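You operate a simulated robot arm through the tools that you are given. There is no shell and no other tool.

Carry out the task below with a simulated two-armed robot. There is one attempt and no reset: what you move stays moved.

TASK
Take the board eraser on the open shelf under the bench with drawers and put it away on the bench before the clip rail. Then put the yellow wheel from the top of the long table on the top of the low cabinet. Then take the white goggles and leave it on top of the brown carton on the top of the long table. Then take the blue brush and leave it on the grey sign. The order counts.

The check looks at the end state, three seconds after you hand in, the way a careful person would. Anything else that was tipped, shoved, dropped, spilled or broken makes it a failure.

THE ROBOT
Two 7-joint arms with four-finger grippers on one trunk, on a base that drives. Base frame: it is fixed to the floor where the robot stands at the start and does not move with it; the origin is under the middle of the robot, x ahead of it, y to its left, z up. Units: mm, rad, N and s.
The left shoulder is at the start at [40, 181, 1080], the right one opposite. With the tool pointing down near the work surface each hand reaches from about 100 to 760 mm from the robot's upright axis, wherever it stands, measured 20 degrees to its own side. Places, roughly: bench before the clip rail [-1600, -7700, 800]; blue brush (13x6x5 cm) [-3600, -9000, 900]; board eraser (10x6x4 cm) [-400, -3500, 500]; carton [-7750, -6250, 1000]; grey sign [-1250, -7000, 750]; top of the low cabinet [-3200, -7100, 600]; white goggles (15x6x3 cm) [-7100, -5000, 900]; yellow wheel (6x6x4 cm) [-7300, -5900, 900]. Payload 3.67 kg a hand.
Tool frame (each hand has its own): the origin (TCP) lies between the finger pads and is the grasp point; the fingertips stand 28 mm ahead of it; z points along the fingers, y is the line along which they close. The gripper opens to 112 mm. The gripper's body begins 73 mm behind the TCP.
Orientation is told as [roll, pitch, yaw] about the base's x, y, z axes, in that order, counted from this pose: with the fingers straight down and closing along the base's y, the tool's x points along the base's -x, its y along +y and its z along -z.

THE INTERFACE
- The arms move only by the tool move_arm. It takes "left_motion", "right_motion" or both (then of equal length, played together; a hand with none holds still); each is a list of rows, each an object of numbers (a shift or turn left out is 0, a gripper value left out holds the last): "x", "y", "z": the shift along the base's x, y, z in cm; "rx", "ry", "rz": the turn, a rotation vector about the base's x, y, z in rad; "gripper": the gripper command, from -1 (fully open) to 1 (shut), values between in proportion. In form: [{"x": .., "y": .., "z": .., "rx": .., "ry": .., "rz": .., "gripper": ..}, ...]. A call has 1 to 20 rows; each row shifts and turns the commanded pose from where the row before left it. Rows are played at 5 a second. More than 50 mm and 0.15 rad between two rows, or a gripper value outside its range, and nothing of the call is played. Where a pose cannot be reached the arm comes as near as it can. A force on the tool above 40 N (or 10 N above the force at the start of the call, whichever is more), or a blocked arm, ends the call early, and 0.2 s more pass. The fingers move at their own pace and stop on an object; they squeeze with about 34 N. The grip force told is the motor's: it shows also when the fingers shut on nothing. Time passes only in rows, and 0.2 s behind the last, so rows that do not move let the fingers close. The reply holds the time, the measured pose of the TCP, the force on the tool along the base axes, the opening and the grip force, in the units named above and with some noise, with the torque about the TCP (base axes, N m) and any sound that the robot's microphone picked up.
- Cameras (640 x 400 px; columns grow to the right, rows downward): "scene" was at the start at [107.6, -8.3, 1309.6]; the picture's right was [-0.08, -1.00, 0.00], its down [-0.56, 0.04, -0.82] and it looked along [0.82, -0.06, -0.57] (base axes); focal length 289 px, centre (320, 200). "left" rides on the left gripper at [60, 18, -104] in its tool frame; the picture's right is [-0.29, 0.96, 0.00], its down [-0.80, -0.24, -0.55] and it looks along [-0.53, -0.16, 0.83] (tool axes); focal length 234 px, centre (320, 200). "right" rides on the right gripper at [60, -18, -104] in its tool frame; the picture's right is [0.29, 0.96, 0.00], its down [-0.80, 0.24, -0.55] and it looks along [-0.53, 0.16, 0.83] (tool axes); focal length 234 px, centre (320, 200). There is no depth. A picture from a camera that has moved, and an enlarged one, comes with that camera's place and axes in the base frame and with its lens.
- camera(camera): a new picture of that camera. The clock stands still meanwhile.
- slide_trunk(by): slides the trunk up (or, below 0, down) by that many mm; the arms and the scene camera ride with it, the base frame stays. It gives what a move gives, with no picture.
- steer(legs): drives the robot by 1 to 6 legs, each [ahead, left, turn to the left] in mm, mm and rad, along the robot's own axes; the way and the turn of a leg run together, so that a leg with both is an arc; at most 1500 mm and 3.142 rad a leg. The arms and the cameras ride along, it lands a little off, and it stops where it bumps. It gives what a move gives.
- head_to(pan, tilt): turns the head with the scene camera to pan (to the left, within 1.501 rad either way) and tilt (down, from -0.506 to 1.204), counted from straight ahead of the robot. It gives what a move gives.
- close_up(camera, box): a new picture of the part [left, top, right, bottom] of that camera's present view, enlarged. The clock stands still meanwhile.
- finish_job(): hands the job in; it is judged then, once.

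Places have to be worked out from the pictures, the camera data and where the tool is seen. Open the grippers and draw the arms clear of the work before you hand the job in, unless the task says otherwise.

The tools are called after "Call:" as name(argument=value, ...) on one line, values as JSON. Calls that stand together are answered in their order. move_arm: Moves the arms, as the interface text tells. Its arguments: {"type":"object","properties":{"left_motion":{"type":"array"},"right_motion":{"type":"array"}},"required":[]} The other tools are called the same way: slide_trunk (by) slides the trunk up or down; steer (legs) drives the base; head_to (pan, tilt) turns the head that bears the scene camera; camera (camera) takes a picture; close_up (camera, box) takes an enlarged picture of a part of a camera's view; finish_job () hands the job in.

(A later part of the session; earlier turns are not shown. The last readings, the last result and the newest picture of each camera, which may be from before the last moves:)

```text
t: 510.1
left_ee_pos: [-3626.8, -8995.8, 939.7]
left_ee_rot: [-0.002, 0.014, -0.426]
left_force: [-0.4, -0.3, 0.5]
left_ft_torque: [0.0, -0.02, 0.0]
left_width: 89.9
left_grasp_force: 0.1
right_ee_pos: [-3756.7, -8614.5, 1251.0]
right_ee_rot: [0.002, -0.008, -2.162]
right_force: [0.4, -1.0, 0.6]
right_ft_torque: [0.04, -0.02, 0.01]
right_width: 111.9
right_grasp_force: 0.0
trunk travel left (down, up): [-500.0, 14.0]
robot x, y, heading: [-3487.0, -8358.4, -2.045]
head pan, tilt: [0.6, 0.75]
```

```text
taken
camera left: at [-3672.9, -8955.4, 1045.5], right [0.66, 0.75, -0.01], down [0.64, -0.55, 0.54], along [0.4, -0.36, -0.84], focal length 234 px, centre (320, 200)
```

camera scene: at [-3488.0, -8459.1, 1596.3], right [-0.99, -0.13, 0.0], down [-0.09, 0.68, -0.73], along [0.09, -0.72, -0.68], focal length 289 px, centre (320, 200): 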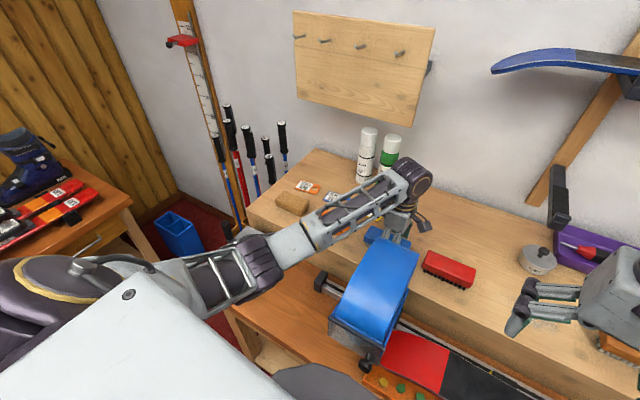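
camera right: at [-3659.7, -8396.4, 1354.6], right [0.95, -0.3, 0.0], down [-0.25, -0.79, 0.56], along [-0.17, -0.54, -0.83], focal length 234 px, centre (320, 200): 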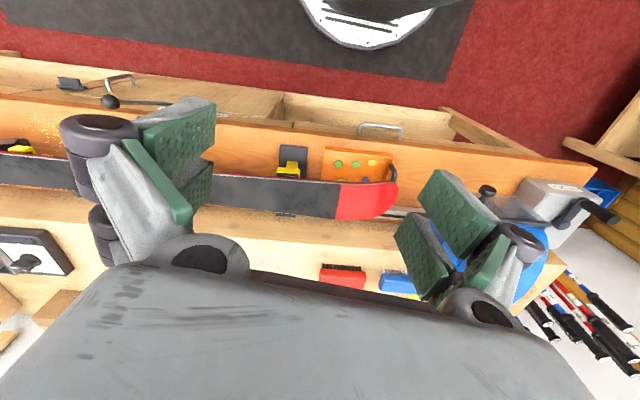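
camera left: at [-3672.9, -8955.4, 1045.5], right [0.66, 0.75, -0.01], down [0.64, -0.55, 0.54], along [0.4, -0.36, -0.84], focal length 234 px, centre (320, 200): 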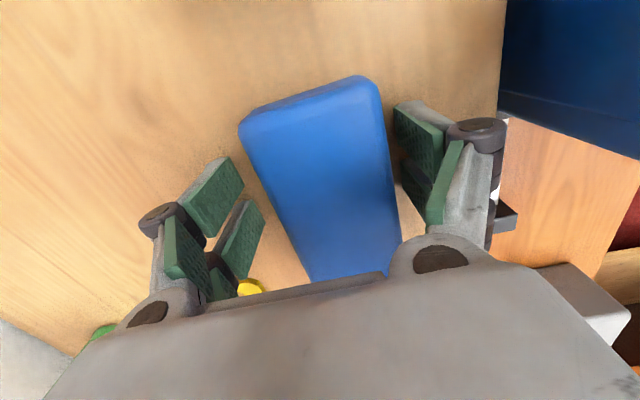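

Free again at z≈940. I raise 4 mm more and close on the brush.

Call:
move_arm(left_motion=[{"z": 0.4, "x": 0.1, "y": 0.25}, {}, {"gripper": 1}, {"gripper": 1}, {"gripper": 1}, {"gripper": 1}])

Call:
camera(camera="left")

```text
t: 511.5
left_ee_pos: [-3624.1, -8993.2, 947.5]
left_ee_rot: [-0.005, 0.015, -0.426]
left_force: [1.7, 1.1, 11.7]
left_ft_torque: [0.25, -0.21, 0.06]
left_width: 50.5
left_grasp_force: 33.9
right_ee_pos: [-3755.5, -8611.3, 1252.5]
right_ee_rot: [0.0, -0.01, -2.164]
right_force: [0.6, 0.1, -0.3]
right_ft_torque: [-0.02, 0.01, 0.01]
right_width: 111.8
right_grasp_force: 0.0
trunk travel left (down, up): [-500.0, 14.0]
robot x, y, heading: [-3489.1, -8353.9, -2.044]
head pan, tilt: [0.6, 0.75]
```

```text
taken
camera left: at [-3670.6, -8951.2, 1052.0], right [0.66, 0.75, -0.01], down [0.64, -0.55, 0.54], along [0.4, -0.36, -0.84], focal length 234 px, centre (320, 200)
```

left: 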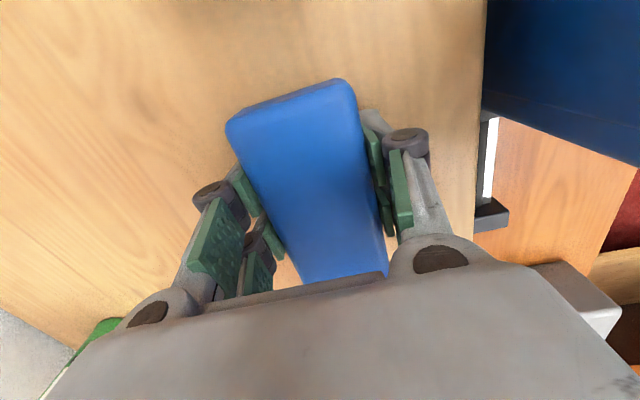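

Gripped (50 mm). I lift 3 cm and check, then go on up above the hood.

Call:
move_arm(left_motion=[{"z": 1, "gripper": 1}, {"z": 2, "gripper": 1}, {"gripper": 1}, {"gripper": 1}])

Call:
camera(camera="scene")

Call:
camera(camera="left")

```text
t: 512.5
left_ee_pos: [-3624.2, -8992.3, 975.1]
left_ee_rot: [-0.004, 0.017, -0.428]
left_force: [-0.1, 0.2, -1.0]
left_ft_torque: [-0.01, -0.01, 0.0]
left_width: 50.6
left_grasp_force: 34.1
right_ee_pos: [-3756.1, -8613.0, 1252.1]
right_ee_rot: [0.002, -0.012, -2.165]
right_force: [0.2, 1.6, 0.7]
right_ft_torque: [-0.01, -0.02, 0.01]
right_width: 111.8
right_grasp_force: 0.0
trunk travel left (down, up): [-500.0, 14.0]
robot x, y, heading: [-3487.1, -8360.2, -2.042]
head pan, tilt: [0.6, 0.75]
```

```text
taken
camera scene: at [-3487.8, -8459.4, 1596.3], right [-0.99, -0.13, 0.0], down [-0.09, 0.68, -0.73], along [0.1, -0.72, -0.68], focal length 289 px, centre (320, 200)
```

scene: 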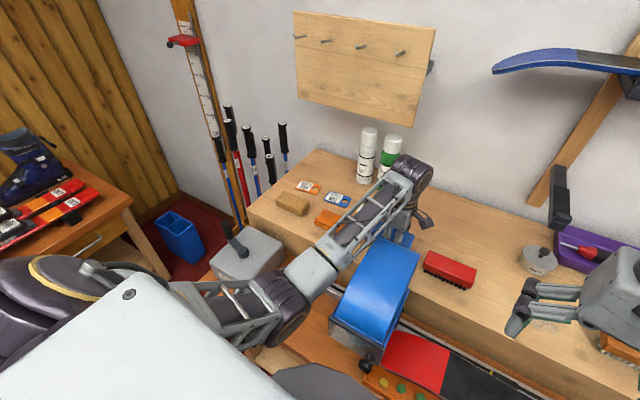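

```text
taken
camera left: at [-3671.6, -8951.7, 1080.4], right [0.66, 0.75, -0.01], down [0.64, -0.55, 0.54], along [0.4, -0.36, -0.84], focal length 234 px, centre (320, 200)
```

left: 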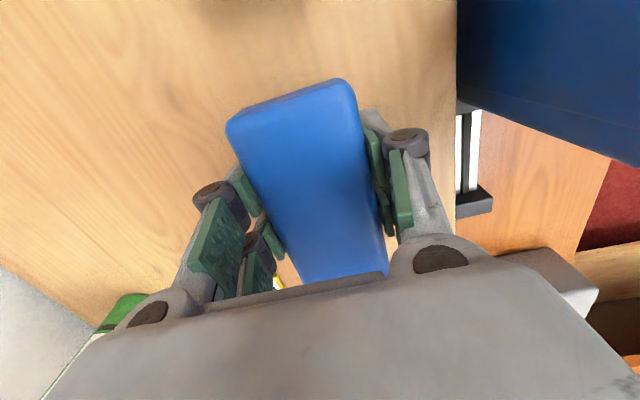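

The brush is up, nothing else moved. I raise it straight to z≈1225, clear above the hood.

Call:
move_arm(left_motion=[{"z": 3.5, "gripper": 1}, {"z": 4, "gripper": 1}, {"z": 4, "gripper": 1}, {"z": 4, "gripper": 1}, {"z": 4, "gripper": 1}, {"z": 4, "gripper": 1}, {"z": 2, "gripper": 1}, {"gripper": 1}])

Call:
camera(camera="scene")

```text
t: 514.3
left_ee_pos: [-3626.1, -8991.2, 1229.1]
left_ee_rot: [-0.003, 0.015, -0.425]
left_force: [0.3, -0.4, -1.7]
left_ft_torque: [-0.01, 0.02, -0.03]
left_width: 50.4
left_grasp_force: 34.0
right_ee_pos: [-3756.5, -8613.0, 1250.9]
right_ee_rot: [0.001, -0.011, -2.163]
right_force: [-0.3, -0.2, -0.5]
right_ft_torque: [-0.01, -0.02, 0.0]
right_width: 112.0
right_grasp_force: 0.1
trunk travel left (down, up): [-500.0, 14.0]
robot x, y, heading: [-3489.9, -8354.3, -2.038]
head pan, tilt: [0.6, 0.75]
```

```text
taken
camera scene: at [-3487.4, -8459.5, 1596.3], right [-0.99, -0.13, 0.0], down [-0.09, 0.68, -0.73], along [0.1, -0.72, -0.68], focal length 289 px, centre (320, 200)
```

scene: 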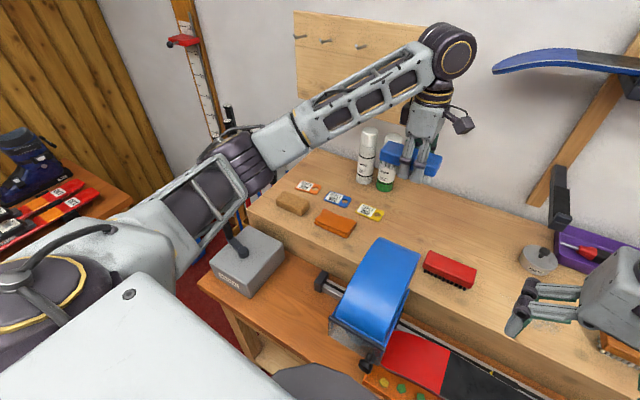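

Now I retract the brush toward me and back away from the long bench, then shift left toward the open aisle.

Call:
move_arm(left_motion=[{"x": 2.8, "y": 3.76, "gripper": 1}, {"x": 2.8, "y": 3.76, "gripper": 1}, {"x": 2.8, "y": 3.76, "gripper": 1}, {"x": 2.8, "y": 3.76, "gripper": 1}, {"x": 2.8, "y": 3.76, "gripper": 1}, {"x": 2.8, "y": 3.76, "gripper": 1}, {"gripper": 1}])

Call:
steer(legs=[[-150, 0, 0], [0, 525, 0]])

```text
t: 515.9
left_ee_pos: [-3456.9, -8767.3, 1224.2]
left_ee_rot: [-0.002, 0.015, -0.426]
left_force: [-0.1, 0.5, -2.1]
left_ft_torque: [0.02, 0.01, -0.03]
left_width: 50.3
left_grasp_force: 34.2
right_ee_pos: [-3757.4, -8613.1, 1251.4]
right_ee_rot: [0.001, -0.011, -2.166]
right_force: [0.4, 0.6, -0.5]
right_ft_torque: [0.0, -0.02, 0.01]
right_width: 112.0
right_grasp_force: 0.0
trunk travel left (down, up): [-500.0, 14.0]
robot x, y, heading: [-3491.9, -8363.5, -2.04]
head pan, tilt: [0.6, 0.75]
```

```text
t: 520.1
left_ee_pos: [-2910.3, -8877.5, 1224.3]
left_ee_rot: [-0.003, 0.016, -0.428]
left_force: [0.0, 0.6, -1.8]
left_ft_torque: [0.02, 0.0, 0.0]
left_width: 50.6
left_grasp_force: 33.9
right_ee_pos: [-3209.6, -8720.7, 1251.9]
right_ee_rot: [0.001, -0.013, -2.164]
right_force: [-0.5, 0.1, 0.2]
right_ft_torque: [-0.01, 0.01, 0.03]
right_width: 112.0
right_grasp_force: 0.0
trunk travel left (down, up): [-500.0, 14.0]
robot x, y, heading: [-2937.8, -8468.6, -2.043]
head pan, tilt: [0.6, 0.75]
```

On track at u≈−1247. I reverse 1430 mm along the aisle, then turn left to face the tray desk.

Call:
steer(legs=[[-1430, 0, 0], [0, 0, 1.55]])

Call:
head_to(pan=0.2, tilt=0.75)

Call:
camera(camera="scene")

```text
t: 531.8
left_ee_pos: [-1860.8, -7133.8, 1224.2]
left_ee_rot: [-0.005, 0.015, 1.129]
left_force: [-0.5, -0.1, -1.1]
left_ft_torque: [0.01, 0.03, 0.01]
left_width: 50.7
left_grasp_force: 33.9
right_ee_pos: [-2020.2, -7430.2, 1251.3]
right_ee_rot: [0.0, -0.012, -0.609]
right_force: [-0.5, 0.7, 1.2]
right_ft_torque: [0.0, -0.02, 0.0]
right_width: 112.0
right_grasp_force: 0.1
trunk travel left (down, up): [-500.0, 14.0]
robot x, y, heading: [-2275.4, -7156.9, -0.488]
head pan, tilt: [0.6, 0.75]
```

```text
t: 532.7
left_ee_pos: [-1862.0, -7133.3, 1225.2]
left_ee_rot: [-0.003, 0.014, 1.13]
left_force: [-0.3, -0.4, -1.6]
left_ft_torque: [0.0, 0.01, 0.08]
left_width: 50.9
left_grasp_force: 34.4
right_ee_pos: [-2020.6, -7431.1, 1251.0]
right_ee_rot: [0.002, -0.012, -0.61]
right_force: [-0.9, -0.3, 0.4]
right_ft_torque: [0.0, 0.0, 0.06]
right_width: 111.6
right_grasp_force: 0.0
trunk travel left (down, up): [-500.0, 14.0]
robot x, y, heading: [-2272.9, -7156.0, -0.486]
head pan, tilt: [0.201, 0.75]
```

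```text
taken
camera scene: at [-2176.2, -7191.7, 1596.4], right [-0.28, -0.96, 0.0], down [-0.65, 0.19, -0.73], along [0.7, -0.2, -0.68], focal length 289 px, centre (320, 200)
```

scene: 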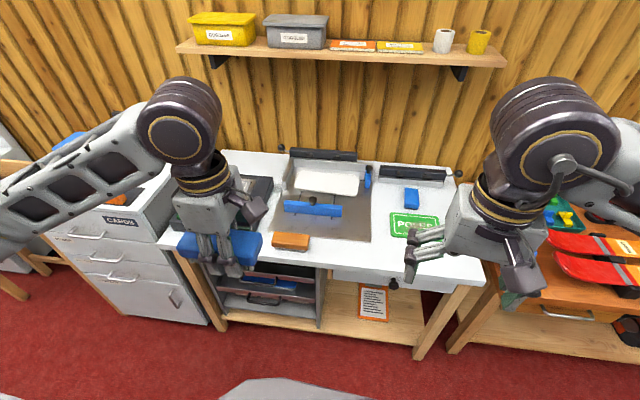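

The eraser still lies before the clip rail. I move left and forward so the left hand faces the grey sign at the desk's left.

Call:
steer(legs=[[0, 345, 0], [200, 0, 0]])

Call:
head_to(pan=0.35, tilt=0.85)

Call:
camera(camera="scene")

Call:
camera(camera="left")

```text
t: 536.2
left_ee_pos: [-1525.7, -6913.0, 1225.0]
left_ee_rot: [-0.006, 0.015, 1.125]
left_force: [0.0, 0.7, -1.4]
left_ft_torque: [0.01, 0.0, -0.02]
left_width: 50.6
left_grasp_force: 33.5
right_ee_pos: [-1685.9, -7209.5, 1252.4]
right_ee_rot: [0.001, -0.015, -0.611]
right_force: [0.0, 0.1, 0.0]
right_ft_torque: [-0.02, -0.02, 0.01]
right_width: 111.8
right_grasp_force: 0.1
trunk travel left (down, up): [-500.0, 14.0]
robot x, y, heading: [-1934.7, -6940.0, -0.491]
head pan, tilt: [0.201, 0.75]
```

```text
t: 536.9
left_ee_pos: [-1522.6, -6914.0, 1225.3]
left_ee_rot: [-0.003, 0.015, 1.126]
left_force: [0.6, 0.3, -1.2]
left_ft_torque: [0.03, 0.01, -0.01]
left_width: 50.6
left_grasp_force: 34.2
right_ee_pos: [-1683.9, -7210.7, 1251.2]
right_ee_rot: [0.001, -0.012, -0.611]
right_force: [1.2, -0.2, 0.9]
right_ft_torque: [0.0, 0.02, 0.0]
right_width: 112.0
right_grasp_force: 0.2
trunk travel left (down, up): [-500.0, 14.0]
robot x, y, heading: [-1933.2, -6938.5, -0.487]
head pan, tilt: [0.351, 0.85]
```

```text
taken
camera scene: at [-1839.5, -6959.3, 1588.3], right [-0.14, -0.99, 0.0], down [-0.74, 0.1, -0.66], along [0.65, -0.09, -0.75], focal length 289 px, centre (320, 200)
```

scene: 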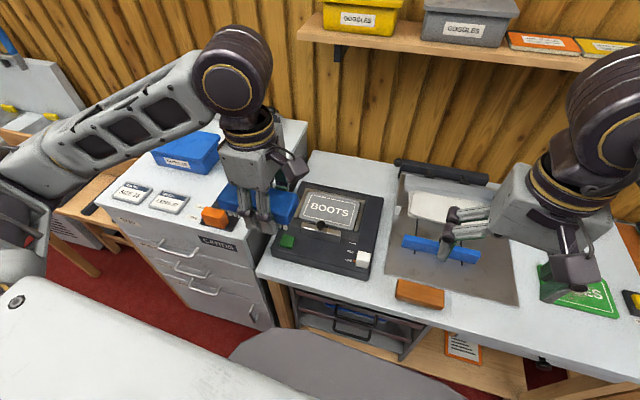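

```text
taken
camera left: at [-1565.0, -6958.9, 1330.2], right [-0.74, 0.67, -0.01], down [0.56, 0.62, 0.54], along [0.37, 0.4, -0.84], focal length 234 px, centre (320, 200)
```

left: 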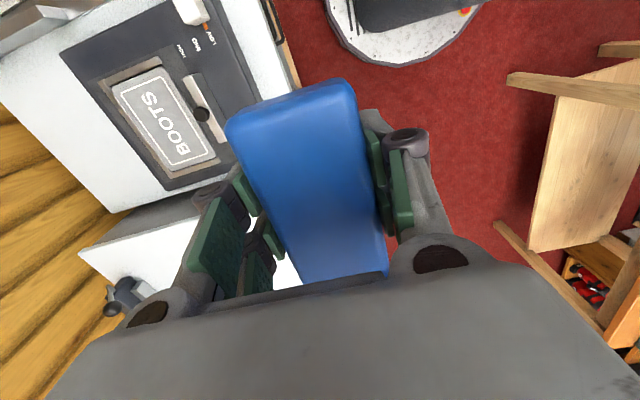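

The grey BOOTS sign is clearly visible in both cameras. I zoom in to triangulate it.

Call:
close_up(camera="scene", box=[250, 160, 410, 290])

Call:
close_up(camera="left", box=[50, 0, 290, 200])

```text
3.08 times, centred on (330, 225) of scene
camera zoom: at [-1839.5, -6959.3, 1588.3], right [-0.14, -0.99, 0.0], down [-0.74, 0.1, -0.66], along [0.65, -0.09, -0.75], focal length 889 px, centre (289, 123)
```

zoom: 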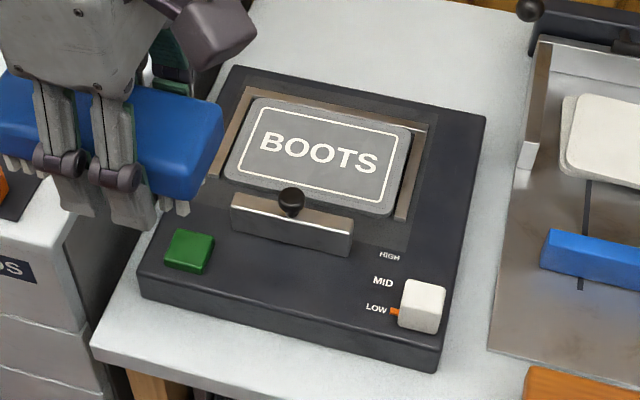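

```text
2.00 times, centred on (170, 100) of left
camera zoom: at [-1565.0, -6958.9, 1330.2], right [-0.74, 0.67, -0.01], down [0.56, 0.62, 0.54], along [0.37, 0.4, -0.84], focal length 468 px, centre (620, 400)
```

zoom: 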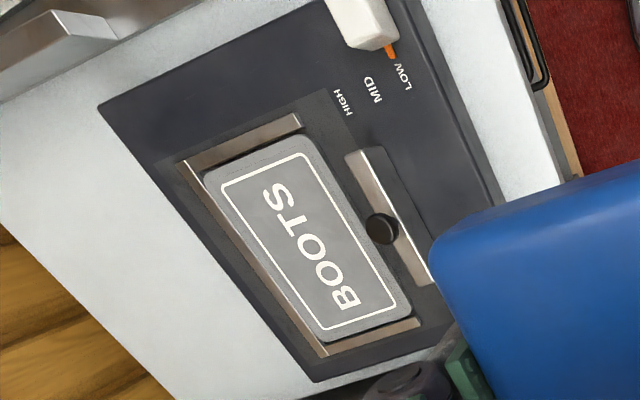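

Sign centre ≈ (-1273,-7069), z≈882, long side at −1.985 rad (≈ the hand's yaw). I carry the brush over it, aiming a little back from the front clamp bar.

Call:
move_arm(left_motion=[{"x": 3.62, "y": -2.5, "z": -1.5, "rz": 0.03, "gripper": 1}, {"x": 3.62, "y": -2.5, "z": -1.5, "gripper": 1}, {"x": 3.62, "y": -2.5, "z": -1.5, "gripper": 1}, {"x": 3.62, "y": -2.5, "z": -1.5, "gripper": 1}, {"x": 3.62, "y": -2.5, "z": -1.5, "gripper": 1}, {"x": 3.62, "y": -2.5, "z": -1.5, "gripper": 1}, {"x": 3.62, "y": -2.5, "z": -1.5, "gripper": 1}, {"gripper": 1}, {"gripper": 1}])

Call:
camera(camera="left")

Call:
close_up(camera="scene", box=[250, 120, 430, 290])

```text
t: 538.9
left_ee_pos: [-1272.7, -7089.3, 1121.8]
left_ee_rot: [-0.003, 0.016, 1.154]
left_force: [-0.1, -0.8, -1.1]
left_ft_torque: [-0.02, 0.01, 0.04]
left_width: 50.4
left_grasp_force: 34.2
right_ee_pos: [-1682.6, -7210.3, 1251.3]
right_ee_rot: [0.003, -0.013, -0.611]
right_force: [0.2, 0.1, 0.0]
right_ft_torque: [-0.01, 0.04, -0.02]
right_width: 111.7
right_grasp_force: 0.0
trunk travel left (down, up): [-500.0, 14.0]
robot x, y, heading: [-1933.5, -6941.6, -0.49]
head pan, tilt: [0.351, 0.85]
```

```text
taken
camera left: at [-1313.5, -7135.6, 1226.4], right [-0.76, 0.65, -0.01], down [0.54, 0.64, 0.54], along [0.36, 0.41, -0.84], focal length 234 px, centre (320, 200)
```

left: 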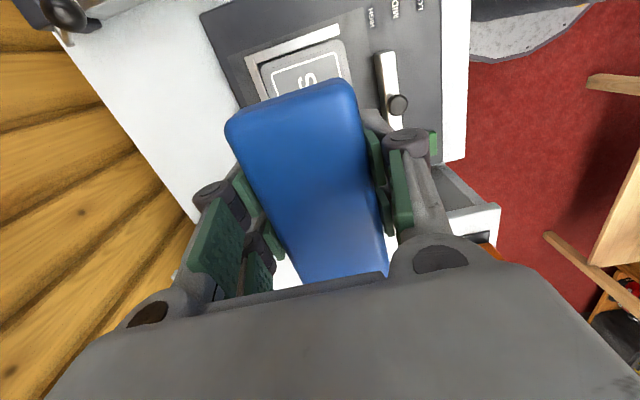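

```text
2.35 times, centred on (340, 205) of scene
camera zoom: at [-1840.3, -6958.6, 1588.4], right [-0.14, -0.99, 0.0], down [-0.74, 0.1, -0.66], along [0.65, -0.09, -0.75], focal length 680 px, centre (273, 188)
```

zoom: 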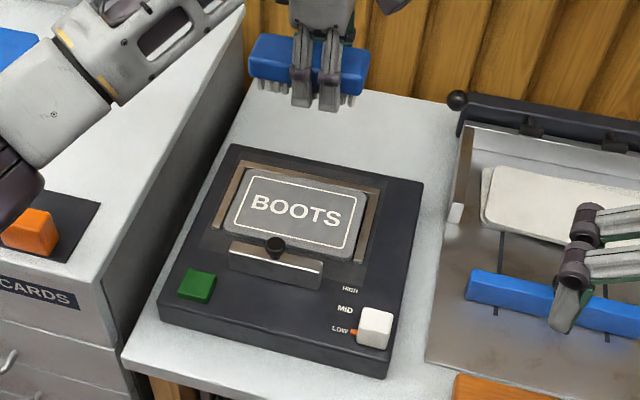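

The brush is above the sign, nearly centred. I correct 5 mm and descend to about 4 cm above the sign.

Call:
move_arm(left_motion=[{"x": 0.2, "y": 0.5, "gripper": 1}, {"z": -4, "gripper": 1}, {"z": -4, "gripper": 1}, {"z": -4, "gripper": 1}, {"z": -3.5, "gripper": 1}, {"gripper": 1}, {"gripper": 1}])

Call:
camera(camera="left")

Call:
close_up(camera="scene", box=[250, 140, 410, 270])

```text
t: 540.5
left_ee_pos: [-1269.4, -7082.4, 964.6]
left_ee_rot: [-0.003, 0.015, 1.157]
left_force: [0.9, 0.2, -1.7]
left_ft_torque: [-0.02, 0.02, 0.01]
left_width: 50.4
left_grasp_force: 34.4
right_ee_pos: [-1683.2, -7209.8, 1251.7]
right_ee_rot: [0.002, -0.011, -0.61]
right_force: [-0.6, -0.2, 0.1]
right_ft_torque: [0.01, 0.01, 0.01]
right_width: 111.8
right_grasp_force: 0.0
trunk travel left (down, up): [-500.0, 14.0]
robot x, y, heading: [-1935.1, -6938.6, -0.484]
head pan, tilt: [0.351, 0.85]
```

```text
taken
camera left: at [-1310.5, -7128.3, 1070.7], right [-0.76, 0.65, -0.01], down [0.54, 0.64, 0.54], along [0.36, 0.41, -0.84], focal length 234 px, centre (320, 200)
```

left: 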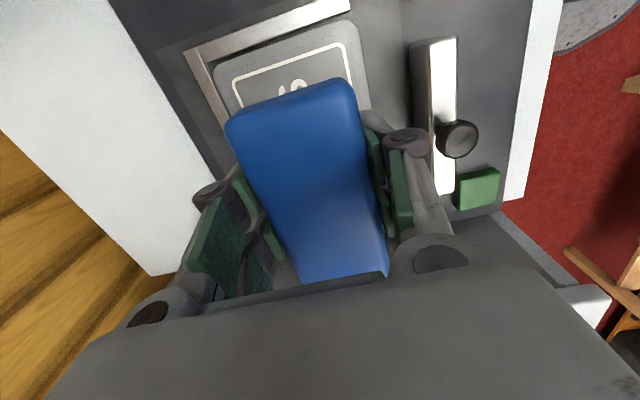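

```text
3.08 times, centred on (330, 205) of scene
camera zoom: at [-1840.3, -6958.8, 1588.4], right [-0.14, -0.99, 0.0], down [-0.74, 0.1, -0.66], along [0.65, -0.09, -0.75], focal length 889 px, centre (289, 185)
```

zoom: 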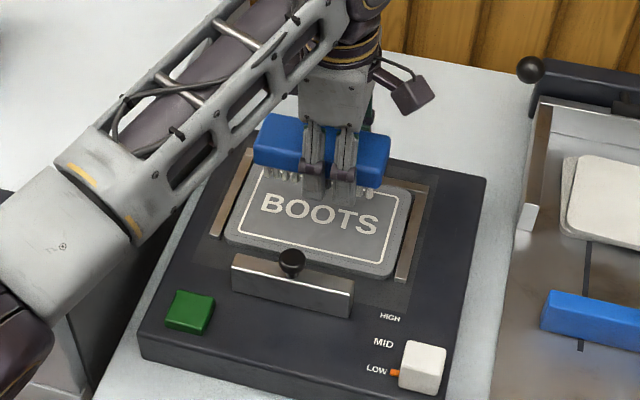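

Hovering 4 cm above, inside the sign's outline, clear of knob and rails. I lower further in small steps until contact.

Call:
move_arm(left_motion=[{"z": -1.5, "gripper": 1}, {"z": -1.0, "gripper": 1}, {"z": -0.5, "gripper": 1}, {"gripper": 1}, {"gripper": 1}])

Call:
close_up(camera="scene", box=[250, 140, 410, 270])

```text
t: 541.7
left_ee_pos: [-1267.6, -7082.6, 935.3]
left_ee_rot: [-0.005, 0.014, 1.156]
left_force: [-0.5, -0.4, -1.1]
left_ft_torque: [-0.03, -0.02, 0.02]
left_width: 50.2
left_grasp_force: 33.8
right_ee_pos: [-1684.1, -7210.5, 1251.7]
right_ee_rot: [0.001, -0.012, -0.612]
right_force: [-0.6, -0.3, -0.9]
right_ft_torque: [0.02, 0.01, -0.01]
right_width: 111.8
right_grasp_force: 0.0
trunk travel left (down, up): [-500.0, 14.0]
robot x, y, heading: [-1930.7, -6935.3, -0.487]
head pan, tilt: [0.351, 0.85]
```

```text
3.08 times, centred on (330, 205) of scene
camera zoom: at [-1840.0, -6958.9, 1588.3], right [-0.14, -0.99, 0.0], down [-0.74, 0.1, -0.66], along [0.65, -0.09, -0.75], focal length 889 px, centre (289, 185)
```

zoom: 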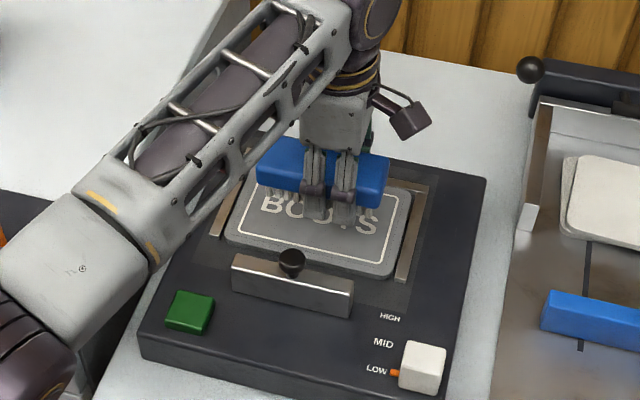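

A bit more: I step down 4 mm at a time.

Call:
move_arm(left_motion=[{"z": -0.4, "gripper": 1}, {"z": -0.4, "gripper": 1}, {"gripper": 1}, {"gripper": 1}])

```text
t: 542.7
left_ee_pos: [-1269.0, -7084.2, 928.2]
left_ee_rot: [-0.003, 0.016, 1.157]
left_force: [0.8, 0.0, -1.3]
left_ft_torque: [0.01, 0.01, 0.01]
left_width: 50.5
left_grasp_force: 33.9
right_ee_pos: [-1683.4, -7210.7, 1250.8]
right_ee_rot: [0.001, -0.012, -0.612]
right_force: [-0.5, -0.1, -0.2]
right_ft_torque: [0.01, -0.01, 0.04]
right_width: 111.8
right_grasp_force: 0.1
trunk travel left (down, up): [-500.0, 14.0]
robot x, y, heading: [-1935.0, -6936.4, -0.489]
head pan, tilt: [0.351, 0.85]
```

Still free; continuing carefully.

Call:
move_arm(left_motion=[{"z": -0.3, "gripper": 1}, {"z": -0.3, "gripper": 1}, {"gripper": 1}, {"gripper": 1}])

Call:
close_up(camera="scene", box=[280, 160, 380, 240])

```text
t: 543.7
left_ee_pos: [-1269.5, -7085.5, 920.9]
left_ee_rot: [-0.004, 0.015, 1.158]
left_force: [0.3, -0.5, -1.2]
left_ft_torque: [-0.04, 0.01, 0.01]
left_width: 50.3
left_grasp_force: 33.9
right_ee_pos: [-1683.5, -7210.4, 1251.9]
right_ee_rot: [0.003, -0.013, -0.611]
right_force: [0.3, -0.2, 0.1]
right_ft_torque: [-0.01, -0.01, -0.01]
right_width: 112.0
right_grasp_force: 0.2
trunk travel left (down, up): [-500.0, 14.0]
robot x, y, heading: [-1934.0, -6935.5, -0.485]
head pan, tilt: [0.351, 0.85]
```

```text
5.00 times, centred on (330, 200) of scene
camera zoom: at [-1840.0, -6959.0, 1588.3], right [-0.14, -0.99, 0.0], down [-0.74, 0.1, -0.66], along [0.65, -0.09, -0.75], focal length 1444 px, centre (270, 200)
```

zoom: 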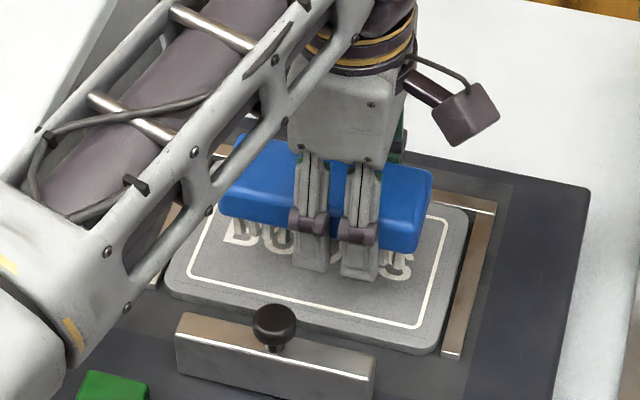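

The brush still seems to hover a bit. I lower on in 4 mm steps.

Call:
move_arm(left_motion=[{"z": -0.4, "gripper": 1}, {"z": -0.4, "gripper": 1}, {"gripper": 1}, {"gripper": 1}])

Call:
camera(camera="left")

```text
t: 544.7
left_ee_pos: [-1267.7, -7084.8, 912.0]
left_ee_rot: [-0.004, 0.016, 1.157]
left_force: [0.0, 0.6, -1.8]
left_ft_torque: [-0.02, 0.01, 0.0]
left_width: 50.3
left_grasp_force: 34.1
right_ee_pos: [-1684.5, -7210.4, 1251.0]
right_ee_rot: [0.001, -0.013, -0.611]
right_force: [0.4, -0.4, 0.5]
right_ft_torque: [-0.01, -0.02, 0.01]
right_width: 111.8
right_grasp_force: 0.1
trunk travel left (down, up): [-500.0, 14.0]
robot x, y, heading: [-1933.0, -6937.2, -0.487]
head pan, tilt: [0.351, 0.85]
```

```text
taken
camera left: at [-1309.5, -7130.8, 1017.5], right [-0.76, 0.65, -0.01], down [0.54, 0.64, 0.54], along [0.36, 0.41, -0.84], focal length 234 px, centre (320, 200)
```

left: 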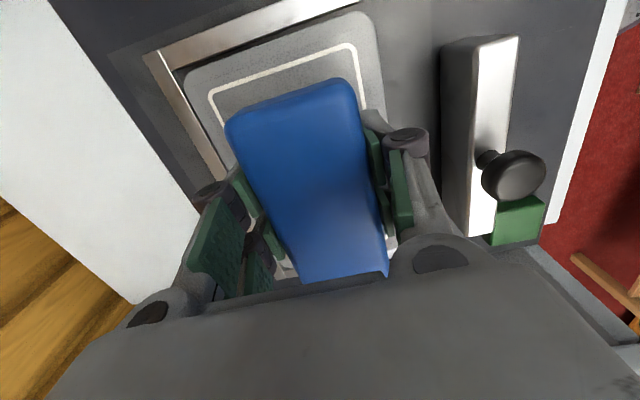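

The brush is well inside the sign's outline. I continue lowering.

Call:
move_arm(left_motion=[{"z": -0.4, "gripper": 1}, {"z": -0.4, "gripper": 1}, {"gripper": 1}, {"gripper": 1}])

Call:
close_up(camera="scene", box=[280, 160, 380, 240])

```text
t: 545.7
left_ee_pos: [-1267.4, -7083.8, 905.3]
left_ee_rot: [-0.004, 0.016, 1.157]
left_force: [-0.2, -1.0, -1.8]
left_ft_torque: [0.0, 0.01, 0.0]
left_width: 50.3
left_grasp_force: 33.9
right_ee_pos: [-1683.9, -7210.5, 1252.0]
right_ee_rot: [0.002, -0.011, -0.61]
right_force: [0.1, 0.0, -0.3]
right_ft_torque: [0.01, 0.01, -0.03]
right_width: 111.9
right_grasp_force: 0.1
trunk travel left (down, up): [-500.0, 14.0]
robot x, y, heading: [-1934.5, -6937.4, -0.489]
head pan, tilt: [0.351, 0.85]
```

```text
5.00 times, centred on (330, 200) of scene
camera zoom: at [-1840.0, -6959.1, 1588.3], right [-0.14, -0.99, 0.0], down [-0.74, 0.1, -0.66], along [0.65, -0.09, -0.75], focal length 1444 px, centre (270, 200)
```

zoom: 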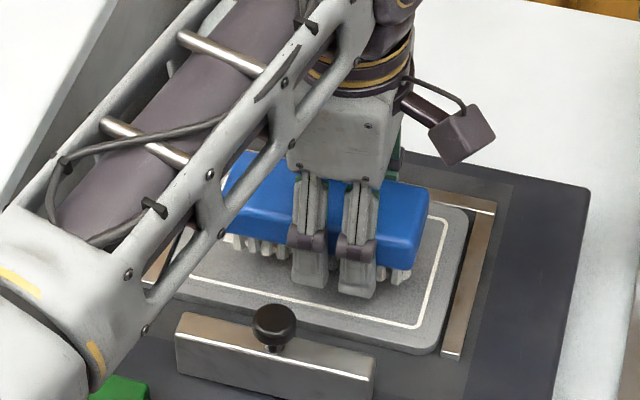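

The bristles are just above the plate now. A few more small steps.

Call:
move_arm(left_motion=[{"z": -0.4, "gripper": 1}, {"z": -0.3, "gripper": 1}, {"gripper": 1}, {"gripper": 1}])

```text
t: 546.7
left_ee_pos: [-1266.8, -7084.1, 898.0]
left_ee_rot: [-0.004, 0.016, 1.157]
left_force: [0.3, 0.3, -1.9]
left_ft_torque: [-0.03, -0.02, -0.02]
left_width: 50.6
left_grasp_force: 34.2
right_ee_pos: [-1682.4, -7211.1, 1251.6]
right_ee_rot: [0.002, -0.014, -0.61]
right_force: [0.5, 0.2, 0.3]
right_ft_torque: [0.02, -0.01, 0.01]
right_width: 111.9
right_grasp_force: 0.1
trunk travel left (down, up): [-500.0, 14.0]
robot x, y, heading: [-1935.6, -6938.4, -0.488]
head pan, tilt: [0.351, 0.85]
```

Not yet touching. I go on.

Call:
move_arm(left_motion=[{"z": -0.3, "gripper": 1}, {"z": -0.3, "gripper": 1}, {"gripper": 1}, {"gripper": 1}])

Call:
close_up(camera="scene", box=[280, 160, 380, 240])

```text
t: 547.7
left_ee_pos: [-1266.1, -7083.8, 892.5]
left_ee_rot: [-0.004, 0.016, 1.157]
left_force: [-0.4, 0.2, -1.2]
left_ft_torque: [-0.01, 0.01, 0.0]
left_width: 50.4
left_grasp_force: 33.9
right_ee_pos: [-1684.2, -7210.2, 1251.6]
right_ee_rot: [0.001, -0.012, -0.611]
right_force: [0.0, 0.3, 0.0]
right_ft_torque: [-0.02, 0.0, 0.0]
right_width: 111.7
right_grasp_force: 0.2
trunk travel left (down, up): [-500.0, 14.0]
robot x, y, heading: [-1936.8, -6934.3, -0.486]
head pan, tilt: [0.351, 0.85]
```

```text
5.00 times, centred on (330, 200) of scene
camera zoom: at [-1840.0, -6959.0, 1588.3], right [-0.14, -0.99, 0.0], down [-0.74, 0.1, -0.66], along [0.65, -0.09, -0.75], focal length 1444 px, centre (270, 200)
```

zoom: 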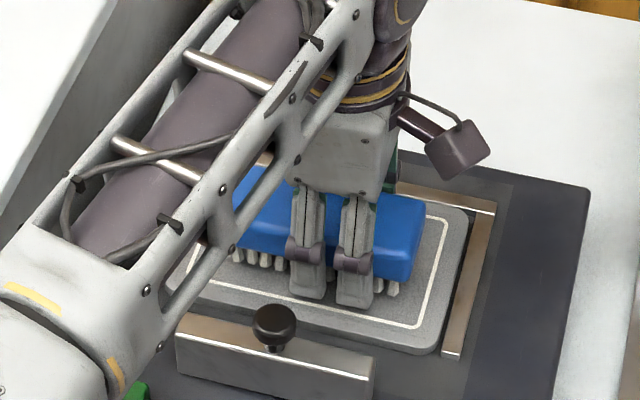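

Almost on the plate. Continuing in 3 mm steps.

Call:
move_arm(left_motion=[{"z": -0.3, "gripper": 1}, {"z": -0.3, "gripper": 1}, {"gripper": 1}, {"gripper": 1}])

```text
t: 548.7
left_ee_pos: [-1267.8, -7084.0, 886.9]
left_ee_rot: [-0.003, 0.015, 1.154]
left_force: [0.0, -0.5, -0.9]
left_ft_torque: [0.0, 0.01, -0.03]
left_width: 50.3
left_grasp_force: 33.3
right_ee_pos: [-1683.7, -7209.6, 1251.7]
right_ee_rot: [0.001, -0.012, -0.612]
right_force: [0.4, 0.1, 0.1]
right_ft_torque: [0.05, 0.03, 0.0]
right_width: 111.9
right_grasp_force: 0.1
trunk travel left (down, up): [-500.0, 14.0]
robot x, y, heading: [-1933.9, -6940.4, -0.486]
head pan, tilt: [0.351, 0.85]
```

Call:
move_arm(left_motion=[{"z": -0.3, "gripper": 1}, {"z": -0.3, "gripper": 1}, {"gripper": 1}, {"gripper": 1}])

Call:
close_up(camera="scene", box=[280, 160, 380, 240])

Call:
camera(camera="left")

```text
t: 549.9
left_ee_pos: [-1265.4, -7085.0, 886.2]
left_ee_rot: [-0.013, 0.016, 1.157]
left_force: [-6.5, 4.4, 16.6]
left_ft_torque: [0.7, 0.51, 0.09]
left_width: 50.7
left_grasp_force: 34.0
right_ee_pos: [-1685.1, -7209.5, 1251.5]
right_ee_rot: [0.001, -0.013, -0.61]
right_force: [0.0, 0.0, 0.0]
right_ft_torque: [-0.01, 0.01, 0.01]
right_width: 112.1
right_grasp_force: 0.0
trunk travel left (down, up): [-500.0, 14.0]
robot x, y, heading: [-1932.6, -6933.3, -0.486]
head pan, tilt: [0.351, 0.85]
stopped in row 4 (left hand): the force on the tool passed its limit at 41 N (the readings are from after the stop); the commanded pose is now the measured one
```

```text
5.00 times, centred on (330, 200) of scene
camera zoom: at [-1841.8, -6958.5, 1588.3], right [-0.14, -0.99, 0.0], down [-0.74, 0.1, -0.66], along [0.65, -0.09, -0.75], focal length 1444 px, centre (270, 200)
```

zoom: 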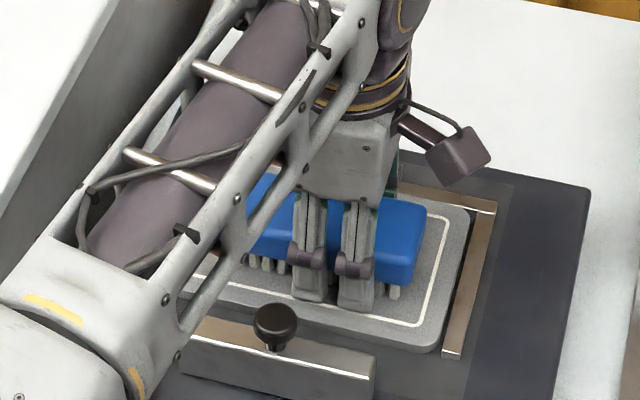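

```text
taken
camera left: at [-1307.7, -7130.0, 990.8], right [-0.76, 0.65, -0.02], down [0.54, 0.64, 0.54], along [0.36, 0.41, -0.84], focal length 234 px, centre (320, 200)
```

left: 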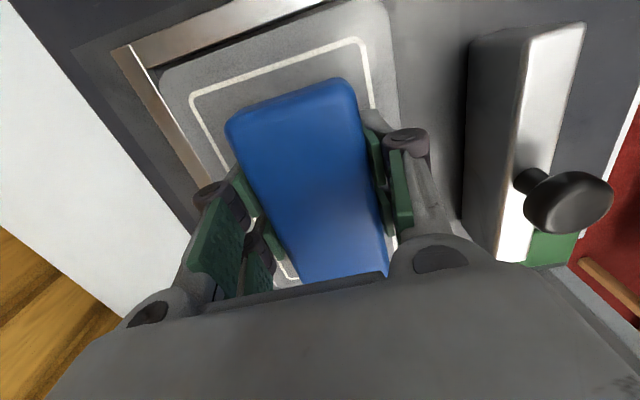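

Contact: the brush rests on the sign. I ease 3 mm, open just enough (about 66 mm), and check.

Call:
move_arm(left_motion=[{"z": 0.2, "gripper": 1}, {"gripper": 1}, {"gripper": -0.18}, {"gripper": -0.18}, {"gripper": -0.18}])

Call:
camera(camera="left")

Call:
close_up(camera="scene", box=[280, 160, 380, 240])

```text
t: 551.0
left_ee_pos: [-1265.8, -7082.9, 885.0]
left_ee_rot: [-0.01, 0.016, 1.159]
left_force: [-0.6, 0.4, 0.5]
left_ft_torque: [0.05, 0.01, 0.03]
left_width: 65.9
left_grasp_force: 0.0
right_ee_pos: [-1682.2, -7211.0, 1252.0]
right_ee_rot: [0.002, -0.013, -0.612]
right_force: [0.3, -0.2, 0.3]
right_ft_torque: [0.01, -0.01, 0.02]
right_width: 112.0
right_grasp_force: 0.2
trunk travel left (down, up): [-500.0, 14.0]
robot x, y, heading: [-1937.3, -6936.5, -0.482]
head pan, tilt: [0.351, 0.85]
```

```text
taken
camera left: at [-1307.4, -7129.4, 989.7], right [-0.76, 0.65, -0.01], down [0.54, 0.64, 0.54], along [0.36, 0.41, -0.84], focal length 234 px, centre (320, 200)
```

left: 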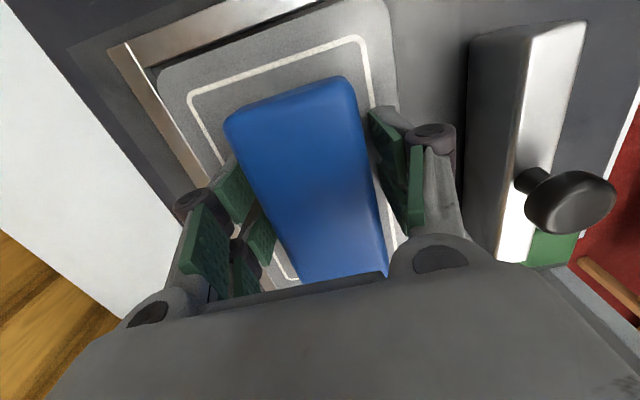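

```text
5.00 times, centred on (330, 200) of scene
camera zoom: at [-1840.0, -6958.9, 1588.3], right [-0.14, -0.99, 0.0], down [-0.74, 0.1, -0.66], along [0.65, -0.09, -0.75], focal length 1444 px, centre (270, 200)
```

zoom: 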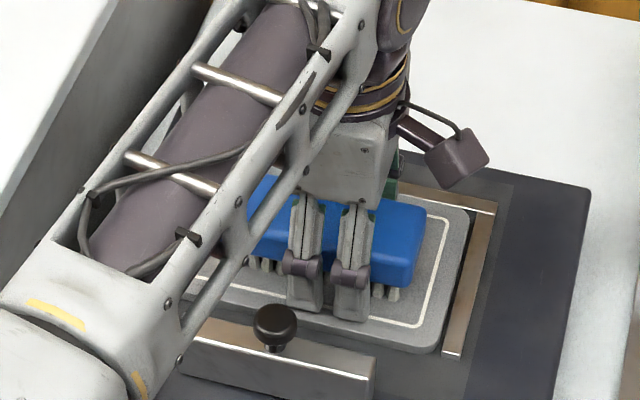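

Released, brush standing on the sign. I raise the hand straight up.

Call:
move_arm(left_motion=[{"z": 1}, {"z": 2}, {"z": 3}, {"z": 4}, {"z": 4}, {"z": 4}, {"z": 4}, {"z": 4}, {"z": 4}, {}])

Call:
camera(camera="scene")

Call:
camera(camera="left")

```text
t: 553.2
left_ee_pos: [-1220.7, -7092.6, 1159.3]
left_ee_rot: [-0.012, 0.009, 1.167]
left_force: [0.0, 0.0, 0.6]
left_ft_torque: [0.02, 0.03, 0.0]
left_width: 66.1
left_grasp_force: 0.1
left hand out of reach, approached as far as the arm can: row 7, 8, 9
right_ee_pos: [-1684.2, -7210.4, 1250.9]
right_ee_rot: [0.002, -0.01, -0.612]
right_force: [0.4, 0.4, -0.4]
right_ft_torque: [-0.03, 0.01, -0.01]
right_width: 112.1
right_grasp_force: 0.1
trunk travel left (down, up): [-500.0, 14.0]
robot x, y, heading: [-1934.3, -6938.5, -0.486]
head pan, tilt: [0.351, 0.85]
```

```text
taken
camera scene: at [-1840.4, -6958.7, 1588.3], right [-0.14, -0.99, 0.0], down [-0.74, 0.1, -0.66], along [0.65, -0.09, -0.75], focal length 289 px, centre (320, 200)
```

scene: 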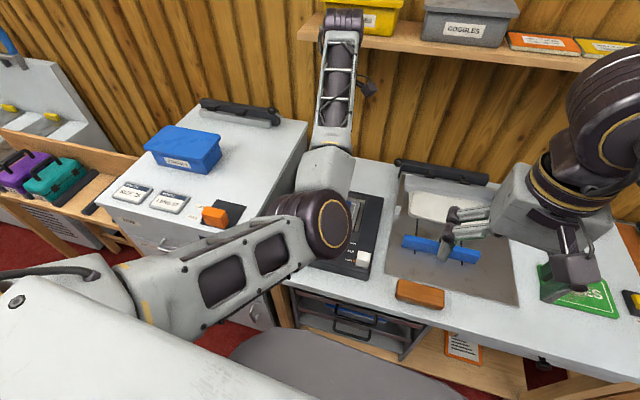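

```text
taken
camera left: at [-1262.4, -7139.0, 1264.8], right [-0.77, 0.64, -0.01], down [0.53, 0.65, 0.55], along [0.36, 0.41, -0.84], focal length 234 px, centre (320, 200)
```

left: 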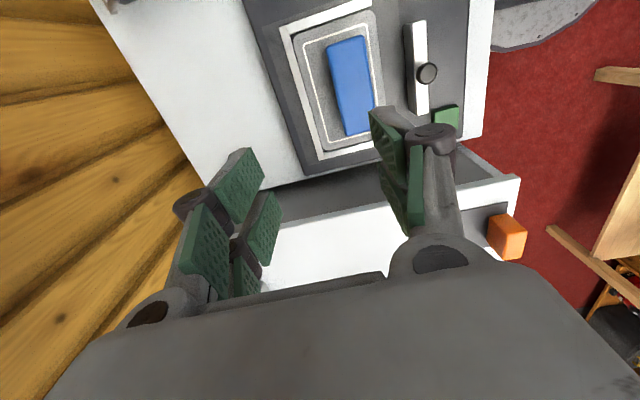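

The brush lies on the sign, but the left arm has folded oddly with its elbow inward. I check its height from other views before moving it.

Call:
camera(camera="right")

Call:
head_to(pan=0.35, tilt=0.5)

Call:
camera(camera="scene")

```text
taken
camera right: at [-1743.4, -7189.0, 1354.8], right [0.31, 0.95, 0.0], down [0.78, -0.26, 0.56], along [0.54, -0.18, -0.83], focal length 234 px, centre (320, 200)
```

right: 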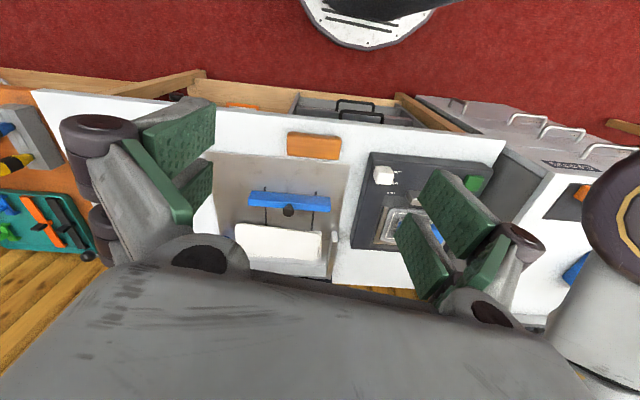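

```text
t: 554.1
left_ee_pos: [-1219.0, -7092.1, 1160.6]
left_ee_rot: [-0.013, 0.011, 1.167]
left_force: [0.0, -0.5, -0.4]
left_ft_torque: [-0.01, 0.02, -0.01]
left_width: 66.0
left_grasp_force: 0.2
right_ee_pos: [-1683.0, -7210.3, 1251.2]
right_ee_rot: [0.002, -0.011, -0.611]
right_force: [-0.9, 0.0, 0.3]
right_ft_torque: [0.0, -0.02, -0.02]
right_width: 112.0
right_grasp_force: 0.1
trunk travel left (down, up): [-500.0, 14.0]
robot x, y, heading: [-1935.0, -6934.5, -0.483]
head pan, tilt: [0.351, 0.499]
```

```text
taken
camera scene: at [-1827.2, -6960.7, 1618.2], right [-0.14, -0.99, 0.0], down [-0.48, 0.07, -0.88], along [0.87, -0.12, -0.48], focal length 289 px, centre (320, 200)
```

scene: 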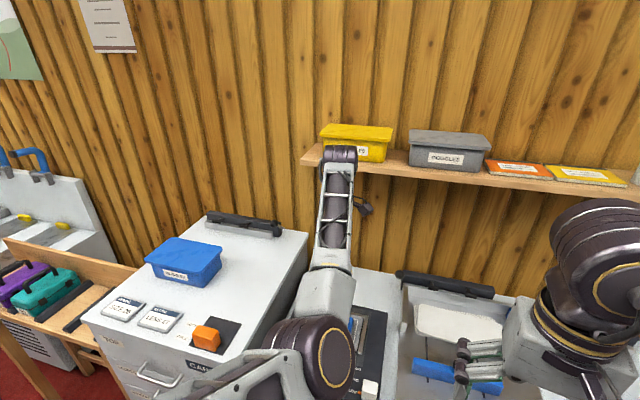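

The elbow sits at about z≈1150, well above everything on the desk. Rather than moving the arm here, I back the base straight away from the desk.

Call:
steer(legs=[[-350, 0, 0]])

Call:
head_to(pan=0.2, tilt=0.65)

Call:
camera(camera="scene")

```text
t: 556.4
left_ee_pos: [-1533.4, -6927.5, 1159.1]
left_ee_rot: [-0.012, 0.007, 1.166]
left_force: [0.7, 0.8, -0.1]
left_ft_torque: [0.03, -0.01, 0.0]
left_width: 66.4
left_grasp_force: 0.0
right_ee_pos: [-1995.3, -7044.8, 1250.8]
right_ee_rot: [0.001, -0.01, -0.612]
right_force: [0.9, 0.3, 0.1]
right_ft_torque: [0.0, -0.01, 0.01]
right_width: 112.0
right_grasp_force: 0.1
trunk travel left (down, up): [-500.0, 14.0]
robot x, y, heading: [-2247.7, -6769.2, -0.489]
head pan, tilt: [0.351, 0.499]
```

```text
t: 557.1
left_ee_pos: [-1532.2, -6925.0, 1159.6]
left_ee_rot: [-0.013, 0.008, 1.168]
left_force: [0.6, 0.1, 0.3]
left_ft_torque: [-0.01, -0.06, -0.01]
left_width: 66.0
left_grasp_force: 0.1
right_ee_pos: [-1997.2, -7043.4, 1251.9]
right_ee_rot: [0.002, -0.013, -0.613]
right_force: [0.2, 0.0, -0.9]
right_ft_torque: [-0.02, -0.03, 0.01]
right_width: 111.8
right_grasp_force: 0.0
trunk travel left (down, up): [-500.0, 14.0]
robot x, y, heading: [-2245.8, -6768.3, -0.491]
head pan, tilt: [0.201, 0.649]
```

```text
taken
camera scene: at [-2147.8, -6806.4, 1605.1], right [-0.28, -0.96, 0.0], down [-0.58, 0.17, -0.8], along [0.76, -0.23, -0.6], focal length 289 px, centre (320, 200)
```

scene: 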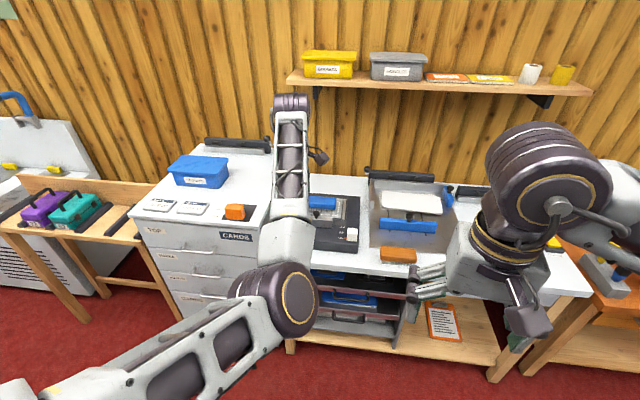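

The desk, shelf bins and the brush on the sign are all in order. In the free aisle I pull the left hand back to a normal tucked pose.

Call:
move_arm(left_motion=[{"x": -3.9, "y": 2.1, "gripper": -1}, {"x": -3.9, "y": 2.1}, {"x": -3.9, "y": 2.1}, {"x": -3.9, "y": 2.1}, {"x": -3.9, "y": 2.1}, {"x": -3.9, "y": 2.1, "z": 1}, {}])

Call:
camera(camera="scene")

Call:
close_up(camera="scene", box=[260, 150, 580, 290])

```text
t: 558.9
left_ee_pos: [-1578.0, -6782.6, 1056.9]
left_ee_rot: [-0.062, -0.098, 1.243]
left_force: [-0.3, -0.4, -1.1]
left_ft_torque: [0.02, 0.02, 0.0]
left_width: 112.1
left_grasp_force: 0.2
left hand out of reach, approached as far as the arm can: row 1, 2, 3, 4, 5, 6
right_ee_pos: [-1996.7, -7044.2, 1251.8]
right_ee_rot: [0.0, -0.011, -0.613]
right_force: [-0.1, -0.3, 0.1]
right_ft_torque: [0.02, -0.01, 0.0]
right_width: 112.0
right_grasp_force: 0.0
trunk travel left (down, up): [-500.0, 14.0]
robot x, y, heading: [-2248.9, -6769.3, -0.495]
head pan, tilt: [0.201, 0.649]
stopped in row 7 (left hand): the arm was blocked; the commanded pose is now the measured one
```

```text
taken
camera scene: at [-2147.1, -6806.8, 1605.0], right [-0.28, -0.96, 0.0], down [-0.58, 0.17, -0.8], along [0.76, -0.23, -0.6], focal length 289 px, centre (320, 200)
```

scene: 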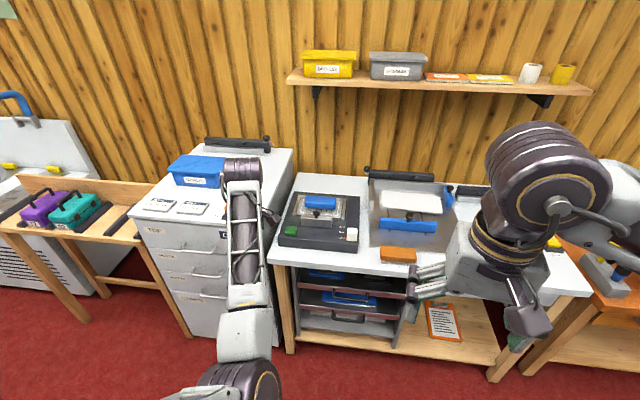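

```text
2.00 times, centred on (420, 220) of scene
camera zoom: at [-2147.1, -6806.8, 1605.0], right [-0.28, -0.96, 0.0], down [-0.58, 0.17, -0.8], along [0.76, -0.23, -0.6], focal length 578 px, centre (120, 160)
```

zoom: 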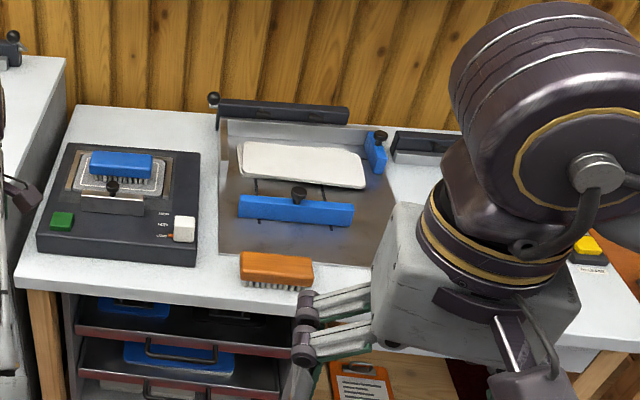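

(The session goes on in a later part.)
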